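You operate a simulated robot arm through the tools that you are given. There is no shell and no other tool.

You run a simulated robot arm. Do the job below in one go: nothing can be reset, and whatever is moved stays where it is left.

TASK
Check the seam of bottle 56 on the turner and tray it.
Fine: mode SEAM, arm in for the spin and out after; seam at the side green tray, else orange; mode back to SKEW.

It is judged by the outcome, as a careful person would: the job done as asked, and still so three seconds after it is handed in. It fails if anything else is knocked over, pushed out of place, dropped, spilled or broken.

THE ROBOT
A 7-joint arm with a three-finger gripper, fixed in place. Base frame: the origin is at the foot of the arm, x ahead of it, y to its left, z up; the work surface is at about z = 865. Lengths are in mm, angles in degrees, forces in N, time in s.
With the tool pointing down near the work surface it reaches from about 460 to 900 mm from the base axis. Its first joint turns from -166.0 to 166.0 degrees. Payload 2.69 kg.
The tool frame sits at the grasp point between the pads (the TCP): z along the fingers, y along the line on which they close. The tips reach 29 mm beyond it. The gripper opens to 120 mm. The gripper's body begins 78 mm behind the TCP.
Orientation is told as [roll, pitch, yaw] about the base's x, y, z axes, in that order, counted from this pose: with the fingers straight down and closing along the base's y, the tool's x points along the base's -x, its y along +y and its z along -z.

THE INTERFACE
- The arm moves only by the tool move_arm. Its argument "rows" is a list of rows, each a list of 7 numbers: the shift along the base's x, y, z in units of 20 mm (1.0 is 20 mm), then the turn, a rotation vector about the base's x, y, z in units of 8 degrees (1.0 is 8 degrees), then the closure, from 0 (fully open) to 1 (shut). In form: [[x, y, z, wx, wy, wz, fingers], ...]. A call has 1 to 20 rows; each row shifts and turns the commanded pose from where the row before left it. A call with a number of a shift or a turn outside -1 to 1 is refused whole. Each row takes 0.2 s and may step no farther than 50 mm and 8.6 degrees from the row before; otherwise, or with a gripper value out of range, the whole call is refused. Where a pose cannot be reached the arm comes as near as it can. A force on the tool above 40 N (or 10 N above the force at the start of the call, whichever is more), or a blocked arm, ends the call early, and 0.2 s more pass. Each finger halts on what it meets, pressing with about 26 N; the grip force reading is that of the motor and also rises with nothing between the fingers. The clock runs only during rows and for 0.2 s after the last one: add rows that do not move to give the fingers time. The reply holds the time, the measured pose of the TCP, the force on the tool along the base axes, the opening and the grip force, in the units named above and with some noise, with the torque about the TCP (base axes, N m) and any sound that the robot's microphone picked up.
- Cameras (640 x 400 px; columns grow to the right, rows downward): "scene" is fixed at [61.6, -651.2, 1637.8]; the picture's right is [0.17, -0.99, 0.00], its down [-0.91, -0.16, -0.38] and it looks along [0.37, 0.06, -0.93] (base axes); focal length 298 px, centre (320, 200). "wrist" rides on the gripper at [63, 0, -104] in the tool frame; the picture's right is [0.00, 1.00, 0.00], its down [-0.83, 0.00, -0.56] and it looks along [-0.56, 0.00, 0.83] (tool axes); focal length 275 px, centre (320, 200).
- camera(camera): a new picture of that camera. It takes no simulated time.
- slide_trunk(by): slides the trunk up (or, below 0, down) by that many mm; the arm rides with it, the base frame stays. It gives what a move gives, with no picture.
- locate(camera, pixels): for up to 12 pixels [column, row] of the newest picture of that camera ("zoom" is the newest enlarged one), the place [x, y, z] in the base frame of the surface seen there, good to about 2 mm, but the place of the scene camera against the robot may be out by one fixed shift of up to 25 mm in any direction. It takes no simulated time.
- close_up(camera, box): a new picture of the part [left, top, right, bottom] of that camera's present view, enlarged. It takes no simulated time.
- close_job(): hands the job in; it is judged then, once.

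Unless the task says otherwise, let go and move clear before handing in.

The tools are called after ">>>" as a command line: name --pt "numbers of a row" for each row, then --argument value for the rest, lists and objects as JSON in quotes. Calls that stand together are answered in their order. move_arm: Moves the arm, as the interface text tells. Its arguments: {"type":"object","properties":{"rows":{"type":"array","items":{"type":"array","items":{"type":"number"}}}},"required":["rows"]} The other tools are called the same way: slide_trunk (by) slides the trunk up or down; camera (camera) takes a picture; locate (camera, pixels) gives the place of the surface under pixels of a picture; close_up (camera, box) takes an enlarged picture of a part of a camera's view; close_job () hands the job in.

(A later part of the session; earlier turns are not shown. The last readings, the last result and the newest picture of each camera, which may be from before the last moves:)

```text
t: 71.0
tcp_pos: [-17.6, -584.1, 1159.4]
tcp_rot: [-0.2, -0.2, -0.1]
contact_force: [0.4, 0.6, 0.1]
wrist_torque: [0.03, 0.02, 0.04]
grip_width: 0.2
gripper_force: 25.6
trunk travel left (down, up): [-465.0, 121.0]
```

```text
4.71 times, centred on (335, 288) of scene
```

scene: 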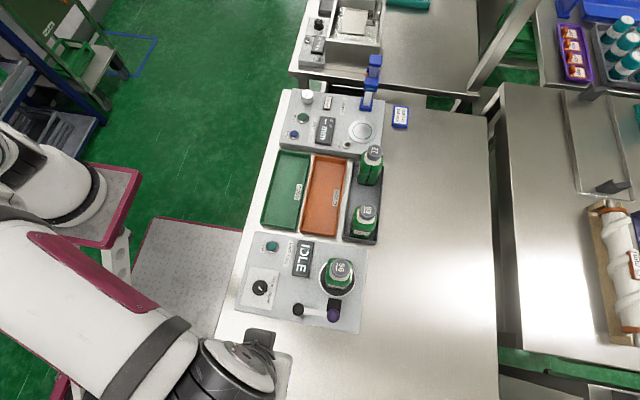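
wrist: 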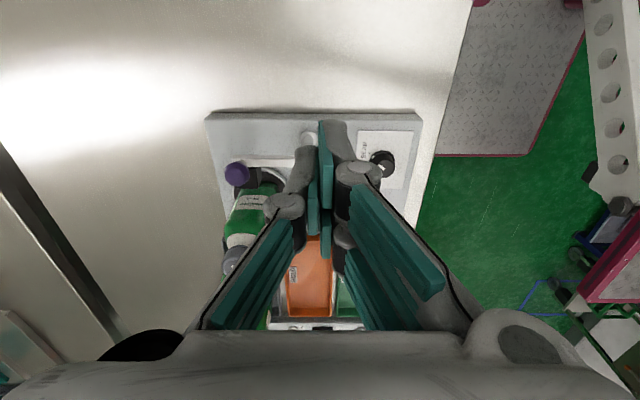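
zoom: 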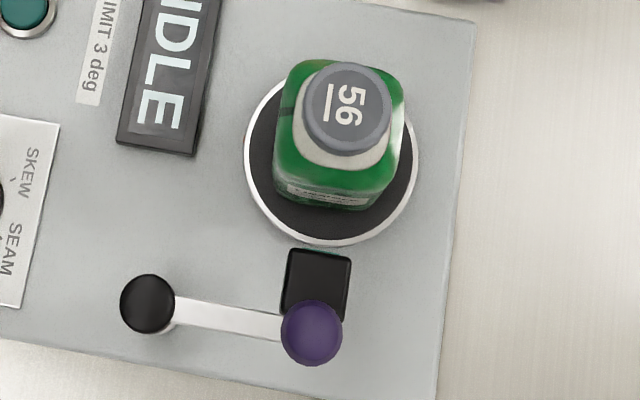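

The arm is in, facing the bottle, and the pointer is on SEAM with IDLE shown. Next I'll move above the START button at about (200.5,-501) with closed fingers.

>>> move_arm --pt "0.909 0.346 0 0 0 0 1" --pt "0.909 0.346 0 0 0 0 1" --pt "0.909 0.346 0 0 0 0 1" --pt "0.909 0.346 -0.3 0 0 0 1" --pt "0.909 0.346 -0.6 0 0 0 1" --pt "0.909 0.346 -0.6 0 0 0 1" --pt "0.909 0.346 -0.8 0 0 0 1" --pt "0.909 0.346 -0.8 0 0 0 1" --pt "0.909 0.346 -0.8 0 0 0 1" --pt "0.909 0.346 -0.8 0 0 0 1" --pt "0.909 0.346 -0.8 0 0 0 1" --pt "0.909 0.346 -0.8 0 0 0 1" --pt "0 0 -1 0 0 0 1" --pt "0 0 -1 0 0 0 1" --pt "0 0 0 0 0 0 1"

>>> camera --camera "wrist"

>>> camera --camera "scene"

```text
t: 74.2
tcp_pos: [204.2, -500.8, 991.4]
tcp_rot: [-0.2, -0.1, 0.0]
contact_force: [1.0, 0.1, -1.0]
wrist_torque: [0.02, 0.0, -0.02]
grip_width: 0.1
gripper_force: 26.6
trunk travel left (down, up): [-465.0, 121.0]
```

```text
taken
```

wrist: 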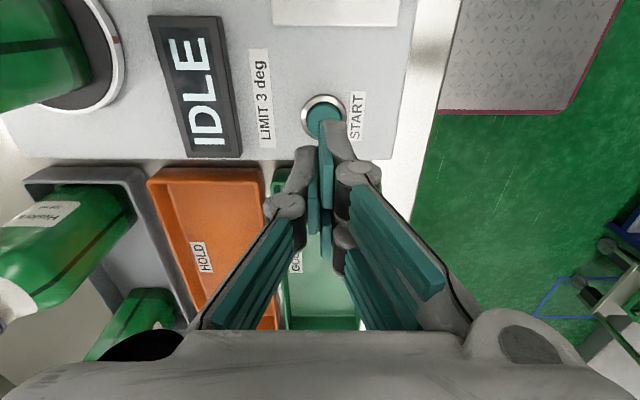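

```text
taken
```

scene: 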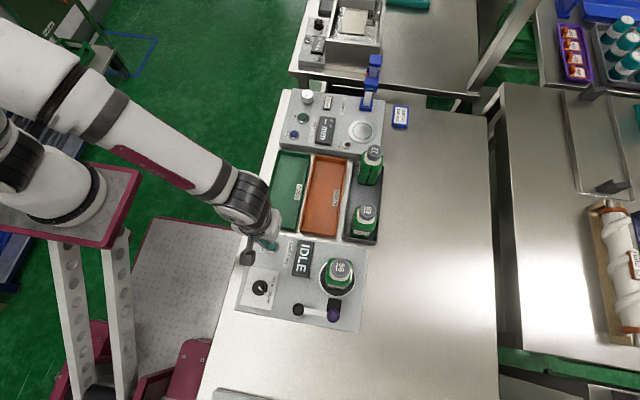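

>>> locate --camera "wrist" --pixels '[[322, 120], [308, 118], [337, 115], [322, 105], [322, 98], [303, 115], [345, 115]]'

>>> close_up --camera "wrist" --box '[280, 80, 370, 160]'

```text
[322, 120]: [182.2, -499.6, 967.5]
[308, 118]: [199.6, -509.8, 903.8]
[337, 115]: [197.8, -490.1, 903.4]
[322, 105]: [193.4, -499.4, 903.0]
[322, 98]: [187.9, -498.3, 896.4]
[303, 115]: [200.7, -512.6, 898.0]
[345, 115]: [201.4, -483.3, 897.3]
```

```text
5.00 times, centred on (325, 120) of wrist
```

zoom: 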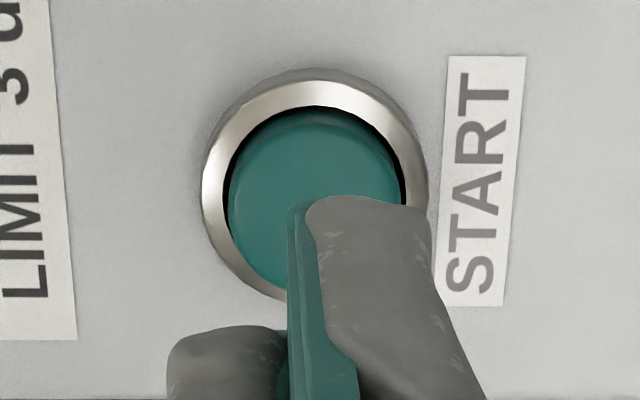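

Button centre is about (202,-499.5), top z≈904. I'll align by (-2,+1) and descend to just above it.

>>> move_arm --pt "-0.1 0.05 -0.8 0 0 0 1" --pt "0 0 -0.9 0 0 0 1" --pt "0 0 -0.8 0 0 0 1" --pt "0 0 0 0 0 0 1"

>>> close_up --camera "wrist" --box '[240, 80, 400, 240]'

```text
t: 75.2
tcp_pos: [201.1, -501.1, 941.9]
tcp_rot: [-0.1, -0.1, 0.2]
contact_force: [-0.3, -0.5, -0.7]
wrist_torque: [-0.01, 0.03, -0.01]
grip_width: 0.0
gripper_force: 25.5
trunk travel left (down, up): [-465.0, 121.0]
```

```text
2.50 times, centred on (320, 160) of wrist
```

zoom: 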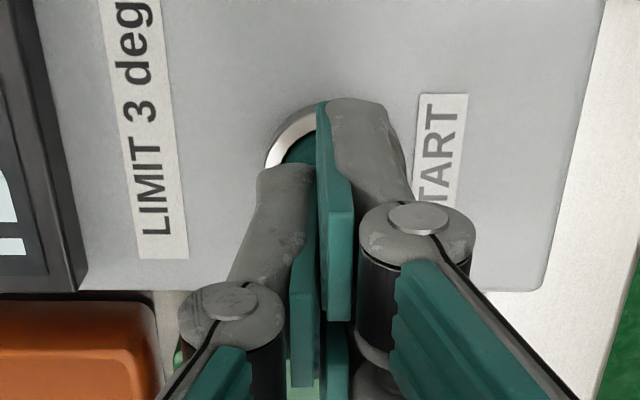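

Tips are directly above the button, ~8 mm up. I'll press down in small steps.

>>> move_arm --pt "0 0 -0.3 0 0 0 1" --pt "0 0 -0.1 0 0 0 1" --pt "0 0 0 0 0 0 1"

>>> close_up --camera "wrist" --box '[80, 40, 400, 240]'

```text
t: 76.0
tcp_pos: [199.8, -501.1, 935.0]
tcp_rot: [-0.2, -0.2, 0.0]
contact_force: [0.4, -0.4, 1.1]
wrist_torque: [-0.02, 0.0, -0.02]
grip_width: 0.0
gripper_force: 26.4
trunk travel left (down, up): [-465.0, 121.0]
```

```text
2.00 times, centred on (240, 140) of wrist
```

zoom: 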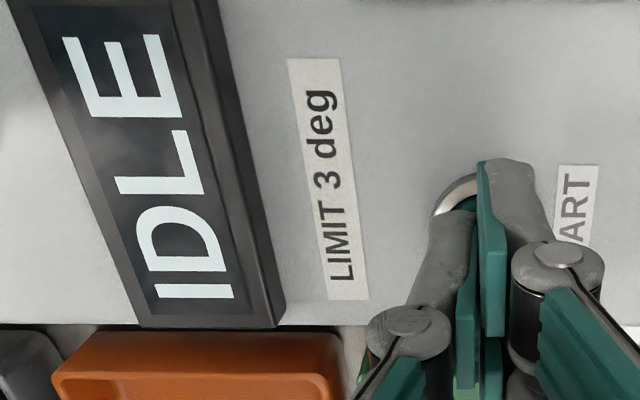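

>>> move_arm --pt "0 0 -0.1 0 0 0 1" --pt "0 0 -0.1 0 0 0 1" --pt "0 0 0 0 0 0 1"

>>> close_up --camera "scene" --box '[270, 230, 380, 330]'

```text
t: 76.8
tcp_pos: [199.5, -499.5, 931.3]
tcp_rot: [-0.1, -0.2, 0.1]
contact_force: [0.2, 0.1, -0.4]
wrist_torque: [0.01, -0.02, -0.03]
grip_width: 0.0
gripper_force: 26.2
trunk travel left (down, up): [-465.0, 121.0]
```

```text
4.00 times, centred on (325, 280) of scene
```

zoom: 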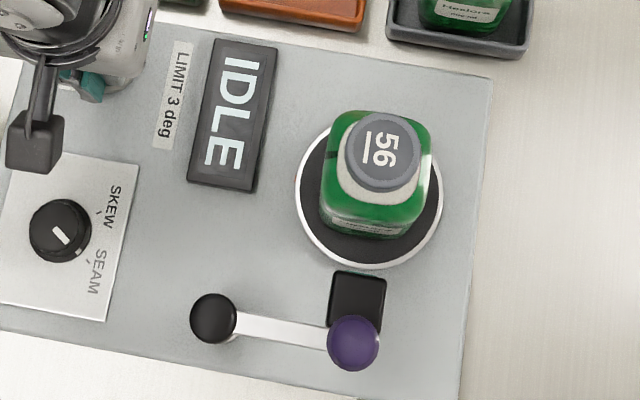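

No contact yet at tip z≈902. I'll continue down in 1 mm steps.

>>> move_arm --pt "0 0 -0.05 0 0 0 1" --pt "0 0 -0.05 0 0 0 1" --pt "0 0 0 0 0 0 1"

>>> move_arm --pt "0 0 -0.05 0 0 0 1" --pt "0 0 0 0 0 0 1"

```text
t: 77.6
tcp_pos: [200.0, -500.9, 929.4]
tcp_rot: [-0.1, -0.2, 0.1]
contact_force: [0.1, 0.2, 0.6]
wrist_torque: [-0.01, 0.01, 0.0]
grip_width: 6.0
gripper_force: 28.3
trunk travel left (down, up): [-465.0, 121.0]
```

```text
t: 78.2
tcp_pos: [200.1, -500.8, 928.5]
tcp_rot: [-0.1, 0.0, 0.1]
contact_force: [0.7, 0.0, 0.2]
wrist_torque: [0.01, 0.0, 0.01]
grip_width: 6.0
gripper_force: 28.2
trunk travel left (down, up): [-465.0, 121.0]
```

The opening jumped to 6 mm with no contact force — odd. I'll look closely before pressing further.

>>> close_up --camera "wrist" --box '[200, 80, 440, 280]'

>>> camera --camera "scene"

>>> close_up --camera "scene" --box '[225, 215, 345, 315]'

```text
2.00 times, centred on (320, 180) of wrist
```

zoom: 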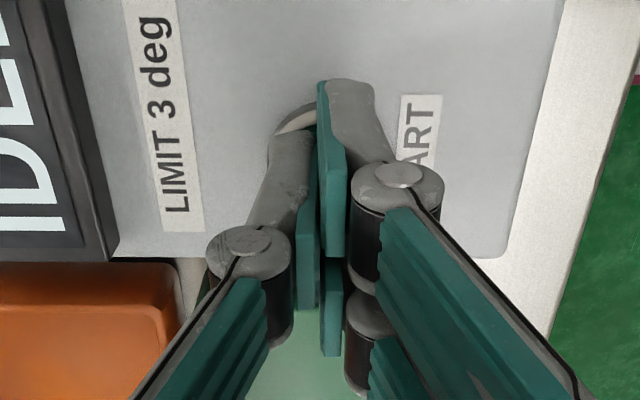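

```text
taken
```

scene: 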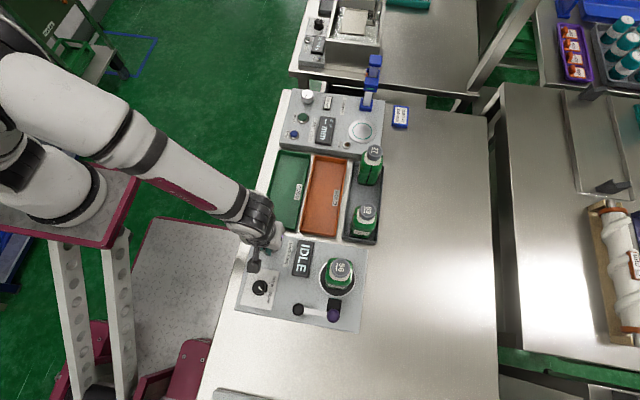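

```text
4.00 times, centred on (285, 265) of scene
```

zoom: 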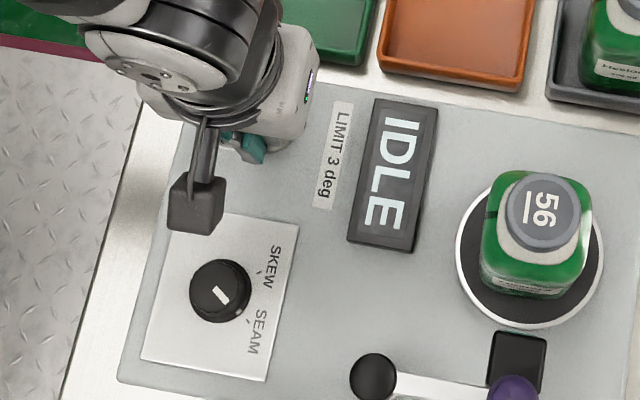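

Display still IDLE and the fingers show a 6 mm spread without vertical force. I'll raise 4 mm and see whether the opening returns to zero.

>>> move_arm --pt "0 0 0.1 0 0 0 1" --pt "0 0 0.1 0 0 0 1" --pt "0 0 0 0 0 0 1"

>>> close_up --camera "wrist" --box '[260, 80, 400, 200]'

```text
t: 79.0
tcp_pos: [200.0, -499.9, 933.9]
tcp_rot: [-0.1, -0.2, 0.0]
contact_force: [0.2, -0.1, 0.4]
wrist_torque: [0.0, 0.02, 0.01]
grip_width: 0.2
gripper_force: 29.1
trunk travel left (down, up): [-465.0, 121.0]
```

```text
3.33 times, centred on (330, 140) of wrist
```

zoom: 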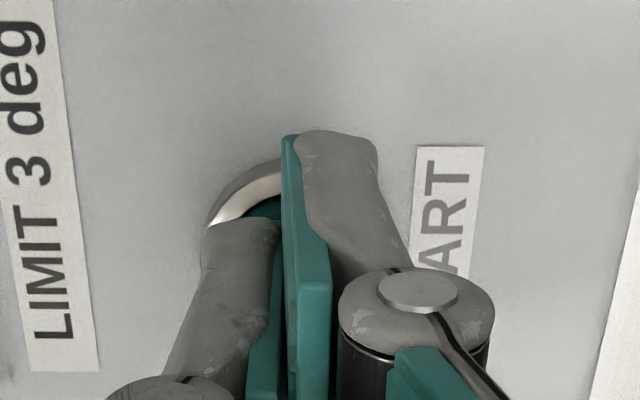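

It closes again when raised, so the button dome was wedging the two tips apart. I'll press with a single fingertip instead: open to ~40 mm and shift so the -y finger is over the button.

>>> move_arm --pt "0 0 0.6 0 0 0 1" --pt "0 0.6 0.4 0 0 0 0.67" --pt "0 0.65 0 0 0 0 0.67" --pt "0 0 0 0 0 0 0.67"

>>> camera --camera "wrist"

```text
t: 80.0
tcp_pos: [201.9, -475.7, 952.4]
tcp_rot: [-0.1, -0.2, 0.1]
contact_force: [0.3, 1.0, -0.1]
wrist_torque: [-0.04, 0.0, -0.02]
grip_width: 39.6
gripper_force: 0.2
trunk travel left (down, up): [-465.0, 121.0]
```

```text
taken
```

wrist: 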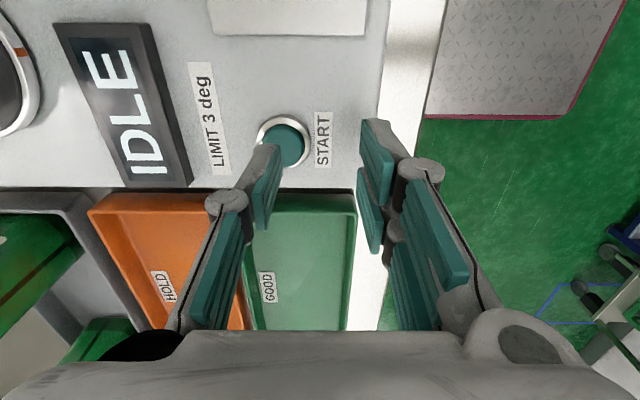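

The left fingertip is near the button at (285,143). I'll locate the button again from here for exact alignment.

>>> close_up --camera "wrist" --box '[240, 100, 340, 180]'

>>> locate --camera "wrist" --pixels '[[287, 140], [272, 140], [303, 143], [287, 127], [287, 162], [260, 135], [310, 143]]'

```text
5.00 times, centred on (290, 140) of wrist
```

zoom: 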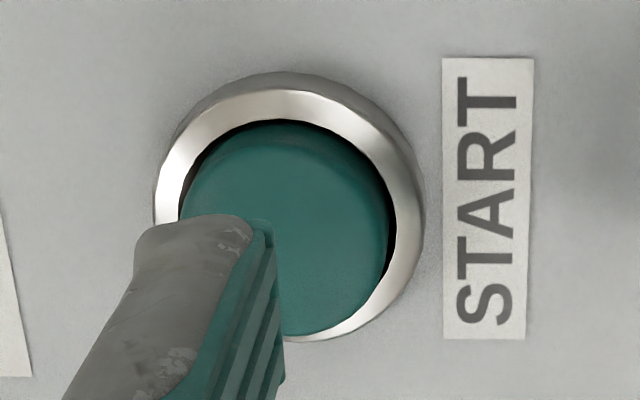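

```text
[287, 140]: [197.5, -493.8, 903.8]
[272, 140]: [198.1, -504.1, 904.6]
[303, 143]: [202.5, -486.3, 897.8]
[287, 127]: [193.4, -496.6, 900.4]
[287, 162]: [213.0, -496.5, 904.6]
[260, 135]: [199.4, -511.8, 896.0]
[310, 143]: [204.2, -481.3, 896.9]
```

Button centre is (201.5,-496.5). I'll shift +4 mm in y to centre the single fingertip and come down close.

>>> move_arm --pt "0 0.21 0 0 0 0 0.67" --pt "0 0 -0.5 0 0 0 0.67" --pt "0 0 -0.3 0 0 0 0.67" --pt "0 0 0 0 0 0 0.67"

>>> close_up --camera "wrist" --box '[220, 100, 360, 220]'

```text
t: 81.0
tcp_pos: [201.5, -471.8, 938.1]
tcp_rot: [-0.1, -0.2, 0.1]
contact_force: [-0.6, 0.6, 0.2]
wrist_torque: [0.0, 0.01, 0.01]
grip_width: 39.7
gripper_force: 0.0
trunk travel left (down, up): [-465.0, 121.0]
```

```text
3.33 times, centred on (290, 160) of wrist
```

zoom: 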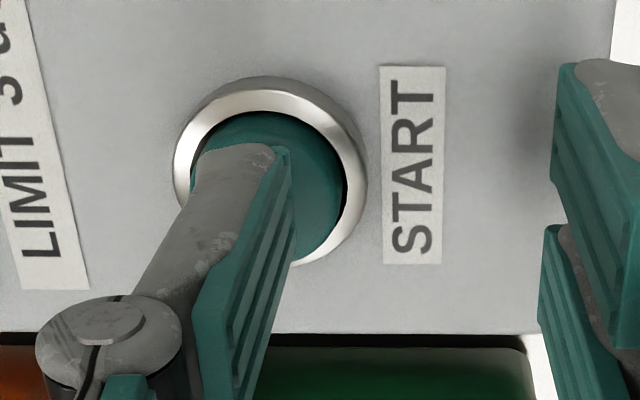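

The tip is over the button, slightly left; I'll nudge +2 mm in y and press down in steps.

>>> move_arm --pt "0 0.1 -0.15 0 0 0 0.67" --pt "0 0 -0.1 0 0 0 0.67" --pt "0 0 -0.05 0 0 0 0.67" --pt "0 0 0 0 0 0 0.67"

>>> close_up --camera "scene" --box '[270, 230, 380, 330]'

```text
t: 82.0
tcp_pos: [201.2, -470.2, 930.3]
tcp_rot: [0.0, -0.3, -0.1]
contact_force: [0.7, 0.0, 1.7]
wrist_torque: [0.0, -0.02, -0.01]
grip_width: 39.3
gripper_force: 0.0
trunk travel left (down, up): [-465.0, 121.0]
```

```text
4.00 times, centred on (325, 280) of scene
```

zoom: 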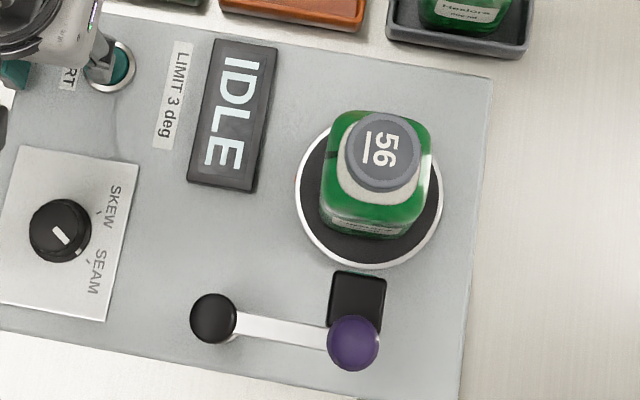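

A slight 1.7 N contact may be starting. I'll continue in 1 mm steps.

>>> move_arm --pt "0 0 -0.05 0 0 0 0.67" --pt "0 0 -0.05 0 0 0 0.67" --pt "0 0 0 0 0 0 0.67"

>>> close_up --camera "scene" --box '[260, 220, 380, 330]'

```text
t: 82.8
tcp_pos: [200.4, -470.5, 929.0]
tcp_rot: [-0.2, -0.2, 0.1]
contact_force: [1.1, 0.9, 1.9]
wrist_torque: [-0.06, -0.02, 0.0]
grip_width: 39.6
gripper_force: 0.0
trunk travel left (down, up): [-465.0, 121.0]
heard: click
```

```text
3.64 times, centred on (320, 275) of scene
```

zoom: 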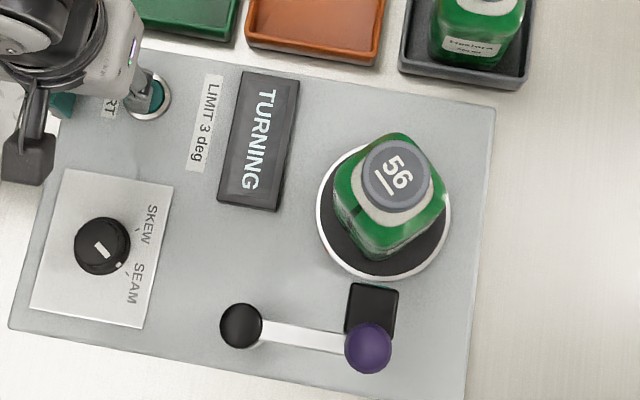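

A click was heard and the display reads TURNING. I'll lift off the button and wait for the result.

>>> move_arm --pt "0 0 0.5 0 0 0 0.67" --pt "0 0 1 0 0 0 0.67" --pt "0 0 1 0 0 0 0.67" --pt "0 0 1 0 0 0 0.67" --pt "0 0 0 0 0 0 0.67" --pt "0 0 0 0 0 0 0.67" --pt "0 0 0 0 0 0 0.67" --pt "0 0 0 0 0 0 0.67" --pt "0 0 0 0 0 0 0.67" --pt "0 0 0 0 0 0 0.67"

>>> close_up --camera "scene" --box '[260, 220, 380, 330]'

```text
t: 85.0
tcp_pos: [199.8, -468.3, 998.5]
tcp_rot: [-0.1, -0.1, 0.1]
contact_force: [0.4, -0.5, 0.6]
wrist_torque: [0.03, -0.01, 0.02]
grip_width: 39.6
gripper_force: 0.0
trunk travel left (down, up): [-465.0, 121.0]
```

```text
3.64 times, centred on (320, 275) of scene
```

zoom: 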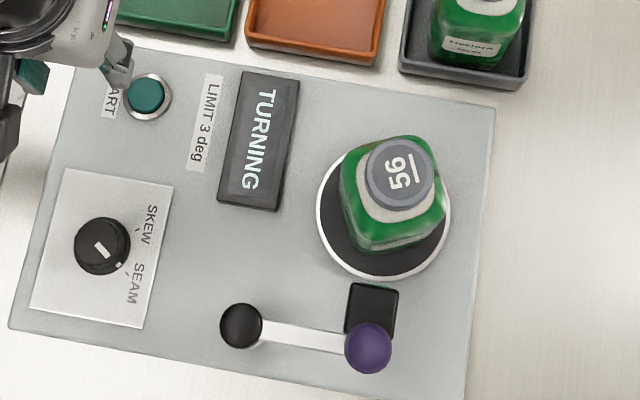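

Still TURNING (the bottle has rotated about half a turn). I'll wait with no motion.

>>> move_arm --pt "0 0 0 0 0 0 0.67" --pt "0 0 0 0 0 0 0.67" --pt "0 0 0 0 0 0 0.67" --pt "0 0 0 0 0 0 0.67" --pt "0 0 0 0 0 0 0.67" --pt "0 0 0 0 0 0 0.67" --pt "0 0 0 0 0 0 0.67" --pt "0 0 0 0 0 0 0.67" --pt "0 0 0 0 0 0 0.67" --pt "0 0 0 0 0 0 0.67"

>>> close_up --camera "scene" --box '[260, 220, 380, 330]'

```text
t: 87.2
tcp_pos: [201.2, -468.6, 998.3]
tcp_rot: [-0.1, -0.2, 0.1]
contact_force: [-0.3, 0.5, 0.9]
wrist_torque: [0.0, 0.02, 0.02]
grip_width: 39.7
gripper_force: 0.1
trunk travel left (down, up): [-465.0, 121.0]
```

```text
3.64 times, centred on (320, 275) of scene
```

zoom: 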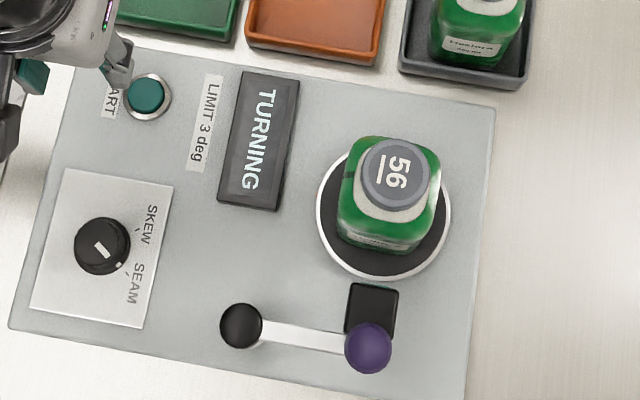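

The turn looks nearly complete (label back toward the sensor), display still TURNING. I'll wait a little more.

>>> move_arm --pt "0 0 0 0 0 0 0.67" --pt "0 0 0 0 0 0 0.67" --pt "0 0 0 0 0 0 0.67" --pt "0 0 0 0 0 0 0.67" --pt "0 0 0 0 0 0 0.67"

>>> close_up --camera "scene" --box '[260, 220, 380, 330]'

```text
t: 88.4
tcp_pos: [200.6, -468.6, 998.3]
tcp_rot: [-0.1, -0.2, 0.1]
contact_force: [-0.2, -0.4, 0.8]
wrist_torque: [0.0, 0.01, 0.02]
grip_width: 39.6
gripper_force: 0.1
trunk travel left (down, up): [-465.0, 121.0]
```

```text
3.64 times, centred on (320, 275) of scene
```

zoom: 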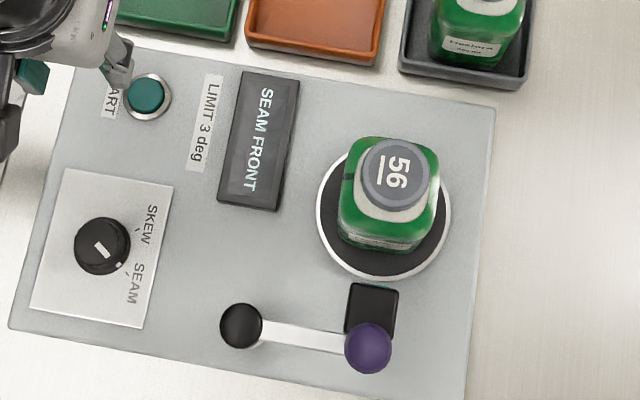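

The display reads "SEAM FRONT". I'll enlarge it to be certain.

>>> close_up --camera "scene" --box '[285, 235, 325, 280]'

>>> close_up --camera "scene" --box '[310, 245, 365, 300]'

```text
8.89 times, centred on (305, 258) of scene
```

zoom: 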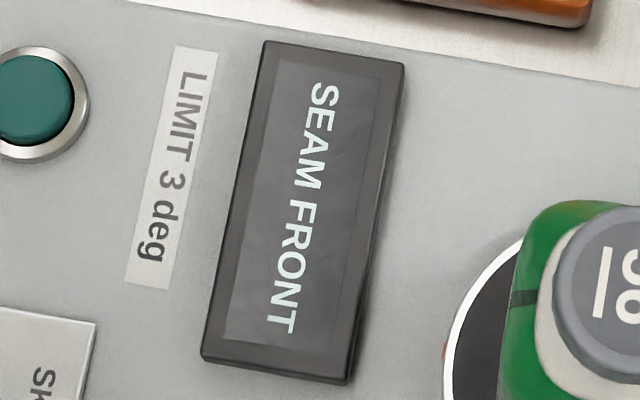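

```text
7.27 times, centred on (338, 272) of scene
```

zoom: 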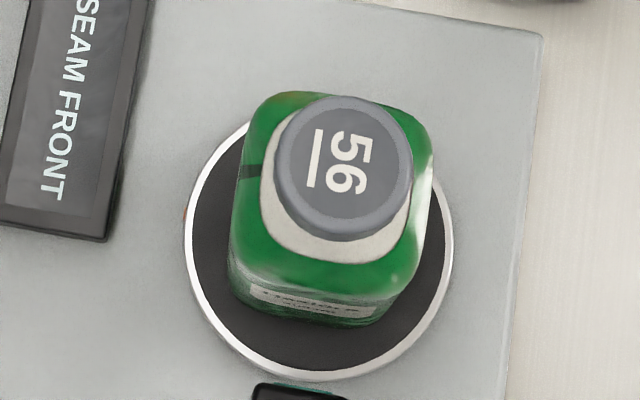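

The display clearly says SEAM FRONT. But I notice a dark line on the bottle's +y flank (zoom (250,170)), so before deciding I'll look carefully at the bottle, the disc's orange tick, and the other bottles.

>>> close_up --camera "scene" --box '[315, 250, 362, 295]'

>>> close_up --camera "scene" --box '[345, 135, 395, 185]'

>>> close_up --camera "scene" --box '[340, 195, 390, 245]'

>>> camera --camera "wrist"

```text
8.89 times, centred on (338, 272) of scene
```

zoom: 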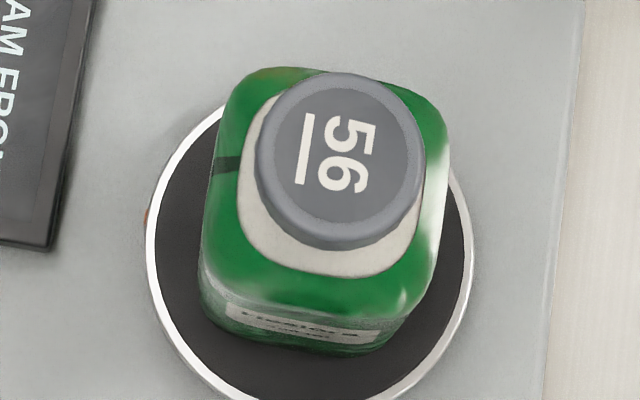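

```text
8.00 times, centred on (370, 160) of scene
```

zoom: 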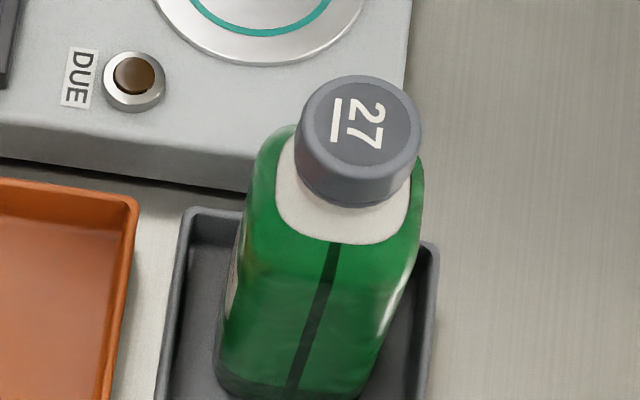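

```text
8.00 times, centred on (365, 220) of scene
```

zoom: 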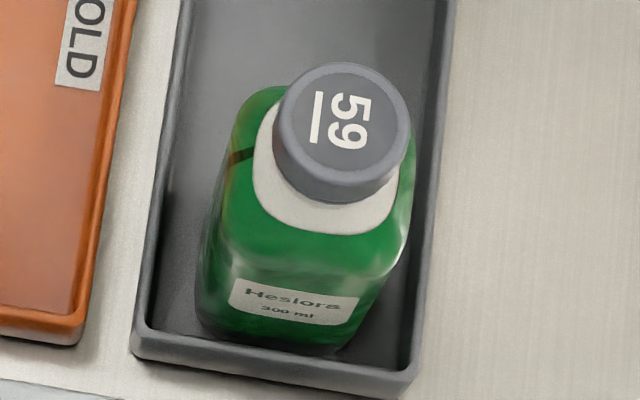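

```text
taken
```

wrist: 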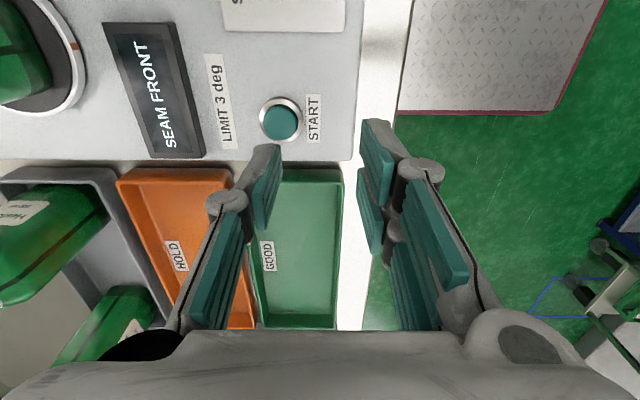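

The dark line (seam) is on 56's +y flank while its label faces -x, and the ring has an orange tick at its +y side. I'll zoom on that tick and any other markings around the turner.

>>> close_up --camera "scene" --box '[310, 262, 330, 285]'

>>> close_up --camera "wrist" --box '[0, 0, 240, 170]'

>>> close_up --camera "wrist" --box '[40, 10, 110, 80]'

>>> close_up --camera "wrist" --box '[0, 160, 180, 370]'

```text
16.00 times, centred on (320, 274) of scene
```

zoom: 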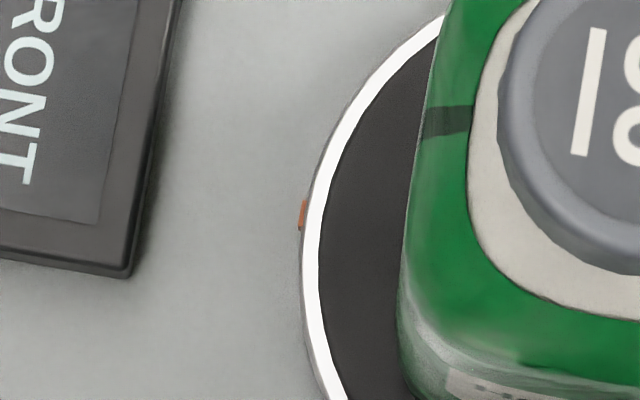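

```text
2.35 times, centred on (120, 85) of wrist
```

zoom: 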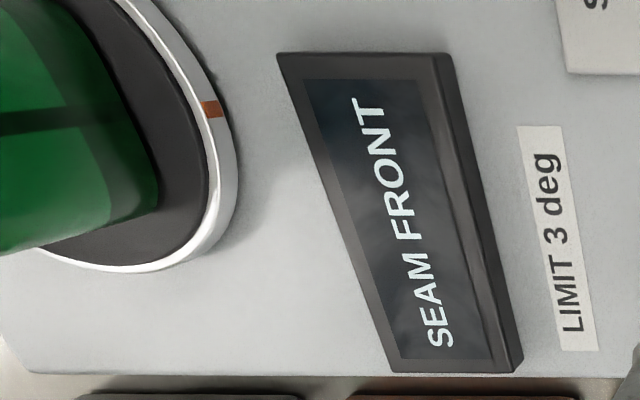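

```text
5.71 times, centred on (75, 45) of wrist
```

zoom: 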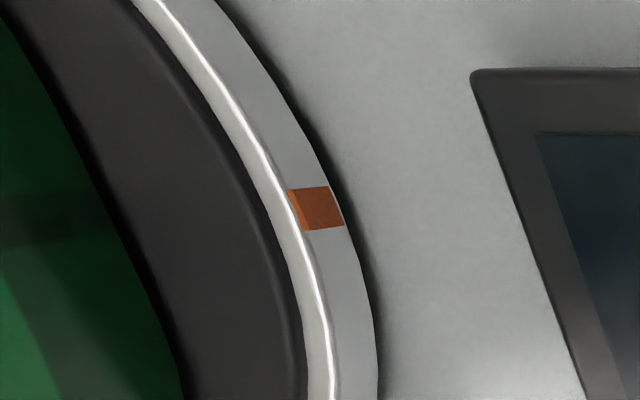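

```text
1.90 times, centred on (90, 265) of wrist
```

zoom: 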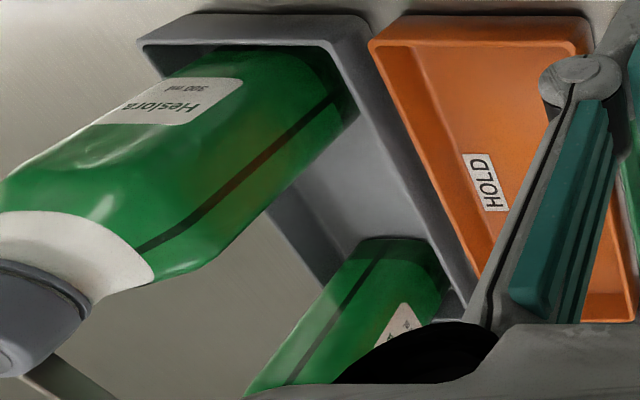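

The tick is just the platter's rotation index; the turner's completed reading, with arm in and mode SEAM, is "SEAM FRONT" (and the visible seam line is on the face the cap number reads from), so bottle 56 goes to the orange tray. Next: swing the arm out — I'll rise and move over the lever knob at about (59.5,-675.5).

>>> move_arm --pt "0 0 1 0 0 0 0.5" --pt "0 0 1 0 0 0 0.4" --pt "0 0 1 0 0 0 0.4" --pt "0 0 1 0 0 0 0.4" --pt "0 0 1 0 0 0 0.4" --pt "0 0 1 0 0 0 0.4" --pt "0 0 1 0 0 0 0.4" --pt "-0.639 -0.94 0 0 0 0 0.4" --pt "-0.639 -0.94 0 0 0 0 0.4" --pt "-0.639 -0.94 0 0 0 0 0.4" --pt "-0.639 -0.94 0 0 0 0 0.4" --pt "-0.639 -0.94 0 0 0 0 0.4" --pt "-0.639 -0.94 0 0 0 0 0.4" --pt "-0.639 -0.94 0 0 0 0 0.4" --pt "-0.639 -0.94 0 0 0 0 0.4" --pt "-0.639 -0.94 0 0 0 0 0.4" --pt "-0.639 -0.94 0 0 0 0 0.4" --pt "-0.639 -0.94 0 0 0 0 0.4" --pt "0 0 -0.8 0 0 0 0.4" --pt "0 0 0 0 0 0 0.4"

>>> camera --camera "wrist"

```text
t: 92.6
tcp_pos: [58.4, -676.8, 1122.3]
tcp_rot: [-0.1, -0.1, 0.2]
contact_force: [0.5, -0.2, 0.3]
wrist_torque: [-0.01, 0.0, -0.02]
grip_width: 72.0
gripper_force: 0.0
trunk travel left (down, up): [-465.0, 121.0]
```

```text
taken
```

wrist: 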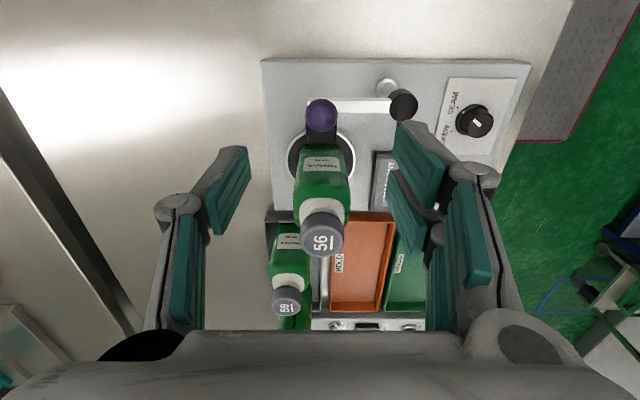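

The knob shows at (321,115), column-aligned. I'll locate it to confirm x.

>>> close_up --camera "wrist" --box '[280, 80, 430, 190]'

>>> locate --camera "wrist" --pixels '[[321, 113], [307, 114], [335, 114], [321, 102], [321, 128], [403, 103]]'

```text
3.64 times, centred on (355, 135) of wrist
```

zoom: 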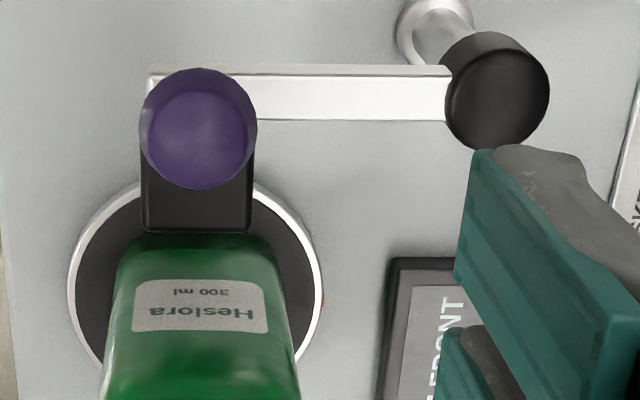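

```text
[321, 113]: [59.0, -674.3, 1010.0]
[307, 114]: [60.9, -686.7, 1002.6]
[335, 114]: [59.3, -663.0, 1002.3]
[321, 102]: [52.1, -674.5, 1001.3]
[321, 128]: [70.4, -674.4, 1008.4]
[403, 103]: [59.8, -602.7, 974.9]
```

Sphere centre is about (63,-675,996). I'll align (+4.5,+1.5) and descend to z≈1013.

>>> move_arm --pt "0.22 0.08 -1 0 0 0 0.4" --pt "0 0 -1 0 0 0 0.4" --pt "0 0 -1 0 0 0 0.4" --pt "0 0 -1 0 0 0 0.4" --pt "0 0 -1 0 0 0 0.4" --pt "0 0 -0.5 0 0 0 0.4" --pt "0 0 0 0 0 0 0.4"

>>> close_up --camera "wrist" --box '[180, 60, 460, 300]'

```text
t: 94.2
tcp_pos: [63.6, -675.6, 1011.0]
tcp_rot: [-0.1, -0.2, 0.1]
contact_force: [-1.0, -0.2, 0.1]
wrist_torque: [-0.04, 0.0, 0.01]
grip_width: 72.0
gripper_force: 0.1
trunk travel left (down, up): [-465.0, 121.0]
```

```text
1.67 times, centred on (320, 180) of wrist
```

zoom: 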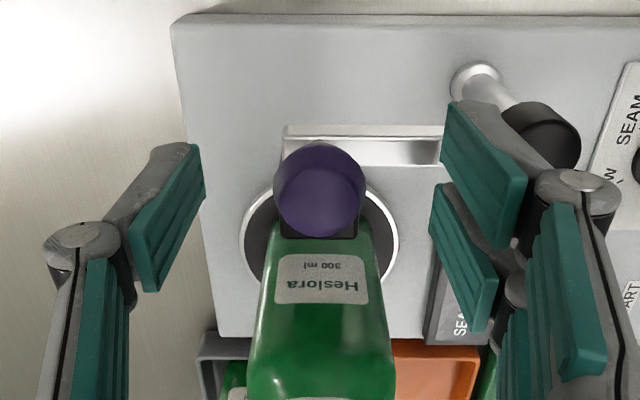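

The knob is centred between the fingers. I'll close on it.

>>> move_arm --pt "0 0 0 0 0 0 0.6" --pt "0 0 0 0 0 0 0.8" --pt "0 0 0 0 0 0 1" --pt "0 0 0 0 0 0 1"

```text
t: 95.2
tcp_pos: [64.2, -674.9, 1010.2]
tcp_rot: [-0.1, -0.3, 0.1]
contact_force: [-1.7, -3.2, -2.0]
wrist_torque: [-0.09, 0.05, 0.09]
grip_width: 26.2
gripper_force: 45.2
trunk travel left (down, up): [-465.0, 121.0]
```

Knob gripped. I'll swing the lever back out (clockwise) along its arc, starting with four 8° steps.

>>> move_arm --pt "-0.505 0.02 0 0 0 0 1" --pt "-0.505 0.09 0 0 0 0 1" --pt "-0.48 0.155 0 0 0 0 1"

>>> close_up --camera "wrist" --box '[180, 60, 460, 300]'

```text
t: 96.0
tcp_pos: [33.3, -668.9, 1011.0]
tcp_rot: [0.0, -0.2, 0.0]
contact_force: [4.7, -0.3, -2.4]
wrist_torque: [0.02, -0.6, -0.37]
grip_width: 26.0
gripper_force: 45.0
trunk travel left (down, up): [-465.0, 121.0]
```

```text
1.67 times, centred on (320, 180) of wrist
```

zoom: 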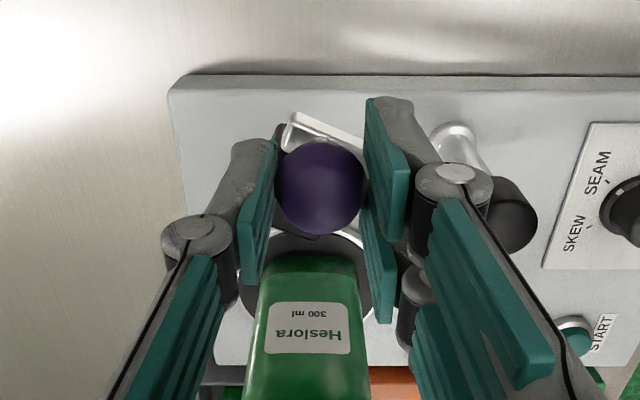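

The lever is following (bar now tilted, light 5 N force). I'll continue.

>>> move_arm --pt "-0.46 0.225 0 0 0 0 1" --pt "-0.42 0.285 0 0 0 0 1" --pt "-0.38 0.34 0 0 0 0 1"

>>> move_arm --pt "-0.33 0.39 0 0 0 0 1" --pt "-0.27 0.43 0 0 0 0 1"

>>> close_up --camera "wrist" --box '[180, 60, 460, 300]'

```text
t: 96.8
tcp_pos: [10.5, -652.2, 1012.0]
tcp_rot: [0.1, -0.3, 0.1]
contact_force: [7.6, 0.7, -9.4]
wrist_torque: [-0.04, -0.46, -0.39]
grip_width: 26.2
gripper_force: 45.0
trunk travel left (down, up): [-465.0, 121.0]
```

```text
t: 97.4
tcp_pos: [-1.7, -635.5, 1011.4]
tcp_rot: [0.1, -0.3, 0.1]
contact_force: [9.3, -0.5, -14.8]
wrist_torque: [0.04, -0.48, -0.39]
grip_width: 26.2
gripper_force: 45.1
trunk travel left (down, up): [-465.0, 121.0]
```

```text
1.67 times, centred on (320, 180) of wrist
```

zoom: 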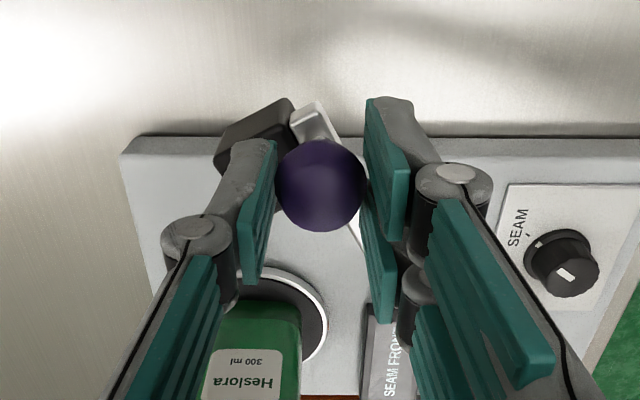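

Nearly back; I'll continue the last ~13° in smaller steps feeling for the outer stop.

>>> move_arm --pt "-0.18 0.45 0 0 0 0 1" --pt "0 0 0 0 0 0 1"

>>> move_arm --pt "-0.05 0.25 0 0 0 0 1" --pt "0 0 0 0 0 0 1"

>>> close_up --camera "wrist" --box '[180, 60, 460, 300]'

```text
t: 98.0
tcp_pos: [-6.3, -625.1, 1012.6]
tcp_rot: [0.0, -0.1, 0.2]
contact_force: [7.1, -1.2, -15.2]
wrist_torque: [-0.07, -0.23, -0.24]
grip_width: 26.2
gripper_force: 44.9
trunk travel left (down, up): [-465.0, 121.0]
```

```text
t: 98.6
tcp_pos: [-7.6, -620.9, 1013.7]
tcp_rot: [0.0, -0.1, 0.0]
contact_force: [2.6, -2.9, -19.2]
wrist_torque: [-0.17, -0.04, -0.31]
grip_width: 26.1
gripper_force: 45.0
trunk travel left (down, up): [-465.0, 121.0]
```

```text
1.67 times, centred on (320, 180) of wrist
```

zoom: 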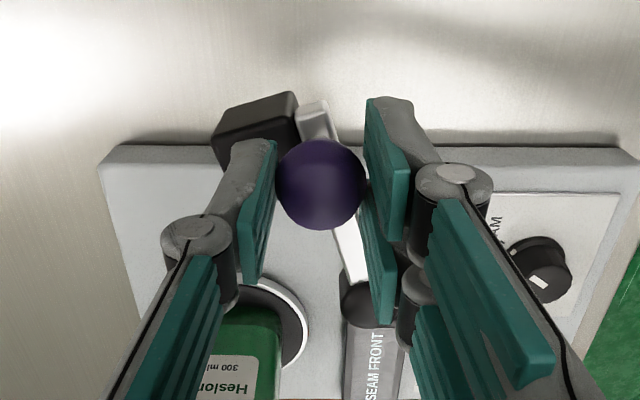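

It's back at essentially its original spot (-7.6,-620.9). I'll push 2 mm more to feel for the stop.

>>> move_arm --pt "0 0.1 -0.04 0 0 0 1" --pt "0 0 0 0 0 0 1"

>>> move_arm --pt "0 0.08 0 0 0 0 1" --pt "0 0 0 0 0 0 1"

```text
t: 99.2
tcp_pos: [-7.9, -620.3, 1013.3]
tcp_rot: [-0.1, -0.1, 0.0]
contact_force: [1.7, -6.1, -10.3]
wrist_torque: [-0.14, 0.02, -0.43]
grip_width: 26.1
gripper_force: 45.1
trunk travel left (down, up): [-465.0, 121.0]
```

```text
t: 99.8
tcp_pos: [-6.4, -620.8, 1012.8]
tcp_rot: [-0.2, -0.2, 0.2]
contact_force: [0.5, -16.5, -7.9]
wrist_torque: [-0.38, 0.21, -0.03]
grip_width: 26.2
gripper_force: 45.3
trunk travel left (down, up): [-465.0, 121.0]
```

Force rose to 16 N without movement: the lever is at its outer stop. I'll relax, release and lift clear.

>>> move_arm --pt "0 -0.08 0 0 0 0 1" --pt "0 0 0 0 0 0 0.75" --pt "0 0 0 0 0 0 0.5" --pt "0 0 0 0 0 0 0.4" --pt "0 0 1 0 0 0 0.4" --pt "0 0 1 0 0 0 0.3" --pt "0 0 1 0 0 0 0.2" --pt "0 0 1 0 0 0 0.2" --pt "0 0 1 0 0 0 0.2" --pt "0 0 1 0 0 0 0.2" --pt "0 0 0 0 0 0 0.2"

>>> close_up --camera "scene" --box '[230, 230, 380, 360]'

>>> camera --camera "wrist"

```text
t: 102.2
tcp_pos: [-7.7, -617.8, 1132.0]
tcp_rot: [-0.1, -0.2, 0.1]
contact_force: [0.0, 0.1, 0.2]
wrist_torque: [-0.01, -0.02, -0.02]
grip_width: 96.0
gripper_force: 0.0
trunk travel left (down, up): [-465.0, 121.0]
```

```text
3.08 times, centred on (305, 295) of scene
```

zoom: 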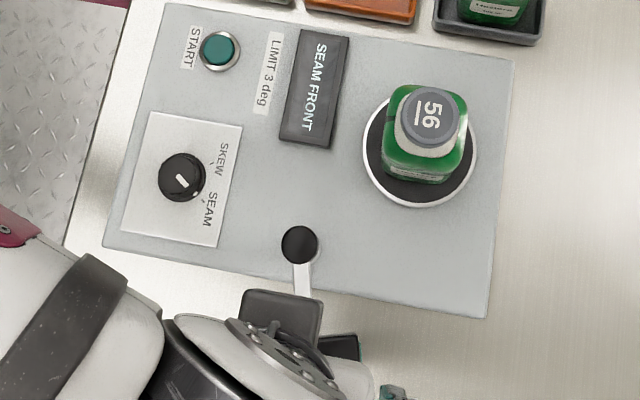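

```text
taken
```

wrist: 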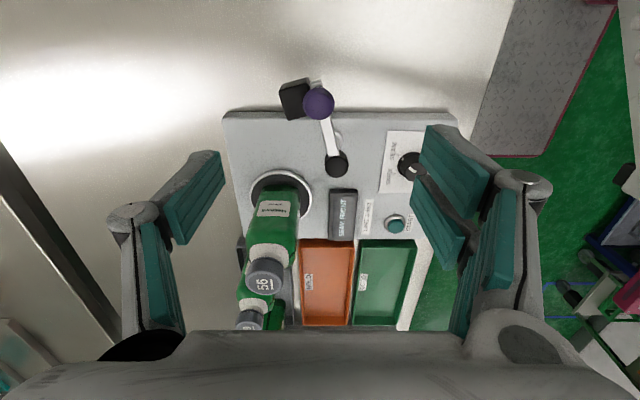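

The lever is out at its original place and the display still reads SEAM FRONT. Now I'll go back above bottle 56 on the platter.

>>> move_arm --pt "0.887 -0.309 0 0 0 0 0.15" --pt "0.887 -0.309 0 0 0 0 0.15" --pt "0.887 -0.309 0 0 0 0 0.15" --pt "0.887 -0.309 0 0 0 0 0.15" --pt "0.887 -0.309 0 0 0 0 0.15" --pt "0.887 -0.309 0 0 0 0 0.15" --pt "0.887 -0.309 0 0 0 0 0.15" --pt "0.887 -0.309 0 0 0 0 0.15" --pt "0.887 -0.309 0 0 0 0 0.15" --pt "0 0 0 0 0 0 0.15"

>>> camera --camera "wrist"

>>> close_up --camera "wrist" --box '[260, 30, 380, 170]'

```text
t: 104.4
tcp_pos: [151.2, -674.8, 1130.6]
tcp_rot: [-0.1, -0.2, 0.0]
contact_force: [0.3, -0.1, -0.8]
wrist_torque: [-0.02, -0.01, 0.01]
grip_width: 101.7
gripper_force: 0.1
trunk travel left (down, up): [-465.0, 121.0]
```

```text
taken
```

wrist: 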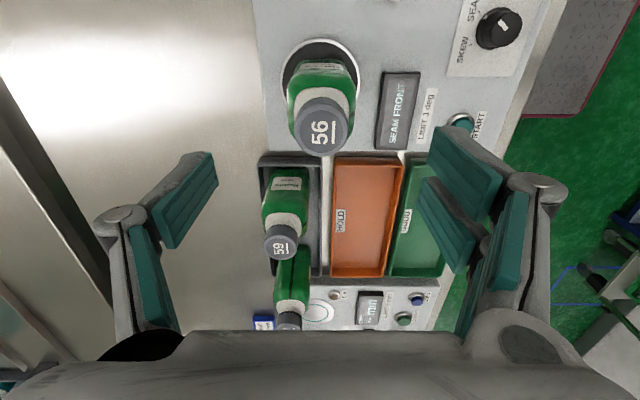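

```text
2.86 times, centred on (320, 100) of wrist
```

zoom: 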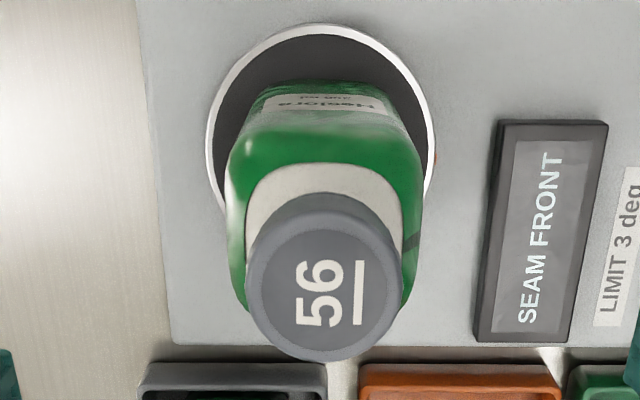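

The bottle stands as before. I'll locate its cap to align before descending.

>>> locate --camera "zoom" --pixels '[[324, 285], [252, 285], [398, 285], [324, 225], [324, 345], [245, 110], [420, 118], [272, 95], [390, 100]]'

```text
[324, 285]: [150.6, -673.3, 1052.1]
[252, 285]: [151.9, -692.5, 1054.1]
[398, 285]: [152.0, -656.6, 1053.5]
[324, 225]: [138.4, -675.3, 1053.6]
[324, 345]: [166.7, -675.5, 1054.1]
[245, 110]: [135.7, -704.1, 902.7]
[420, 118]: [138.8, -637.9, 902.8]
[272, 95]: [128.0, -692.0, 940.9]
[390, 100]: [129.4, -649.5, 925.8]
```

Cap centre (152,-674.5) matches the TCP. I'll descend to z≈1000.

>>> move_arm --pt "0.03 0 -1 0 0 0 0.15" --pt "0 0 -1 0 0 0 0.15" --pt "0 0 -1 0 0 0 0.15" --pt "0 0 -1 0 0 0 0.15" --pt "0 0 -1 0 0 0 0.15" --pt "0 0 -1 0 0 0 0.15" --pt "0 0 -0.5 0 0 0 0.15" --pt "0 0 0 0 0 0 0.15"

>>> camera --camera "wrist"

```text
t: 106.2
tcp_pos: [148.9, -676.1, 1002.4]
tcp_rot: [-0.1, -0.3, 0.0]
contact_force: [-0.2, 0.1, 0.2]
wrist_torque: [0.02, 0.04, -0.02]
grip_width: 102.2
gripper_force: 0.1
trunk travel left (down, up): [-465.0, 121.0]
```

```text
taken
```

wrist: 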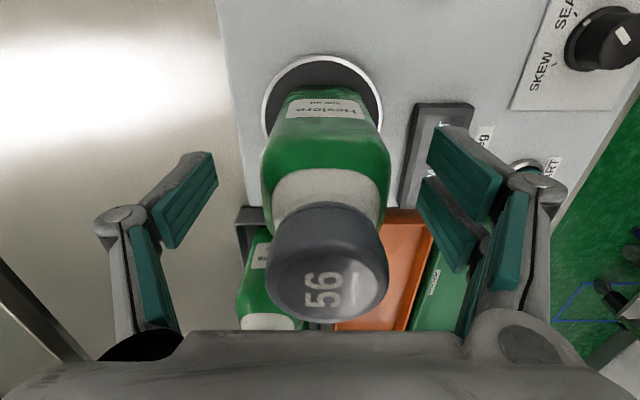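

The bottle sits ~3 mm toward +y relative to the fingers; I'll shift and close.

>>> move_arm --pt "0.1 0.13 0 0 0 0 0.15" --pt "0 0 0 0 0 0 0.4" --pt "0 0 0 0 0 0 0.5" --pt "0 0 0 0 0 0 1" --pt "0 0 0 0 0 0 1"

>>> camera --camera "wrist"

```text
t: 107.4
tcp_pos: [151.7, -673.8, 1001.8]
tcp_rot: [-0.1, -0.2, 0.1]
contact_force: [0.2, -2.7, 1.4]
wrist_torque: [-0.05, -0.01, -0.03]
grip_width: 55.6
gripper_force: 26.1
trunk travel left (down, up): [-465.0, 121.0]
```

```text
taken
```

wrist: 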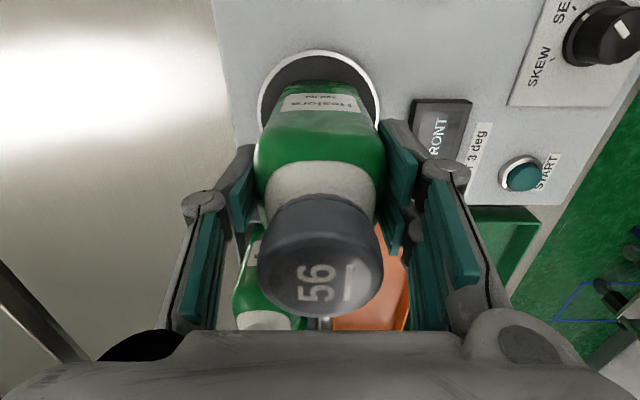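

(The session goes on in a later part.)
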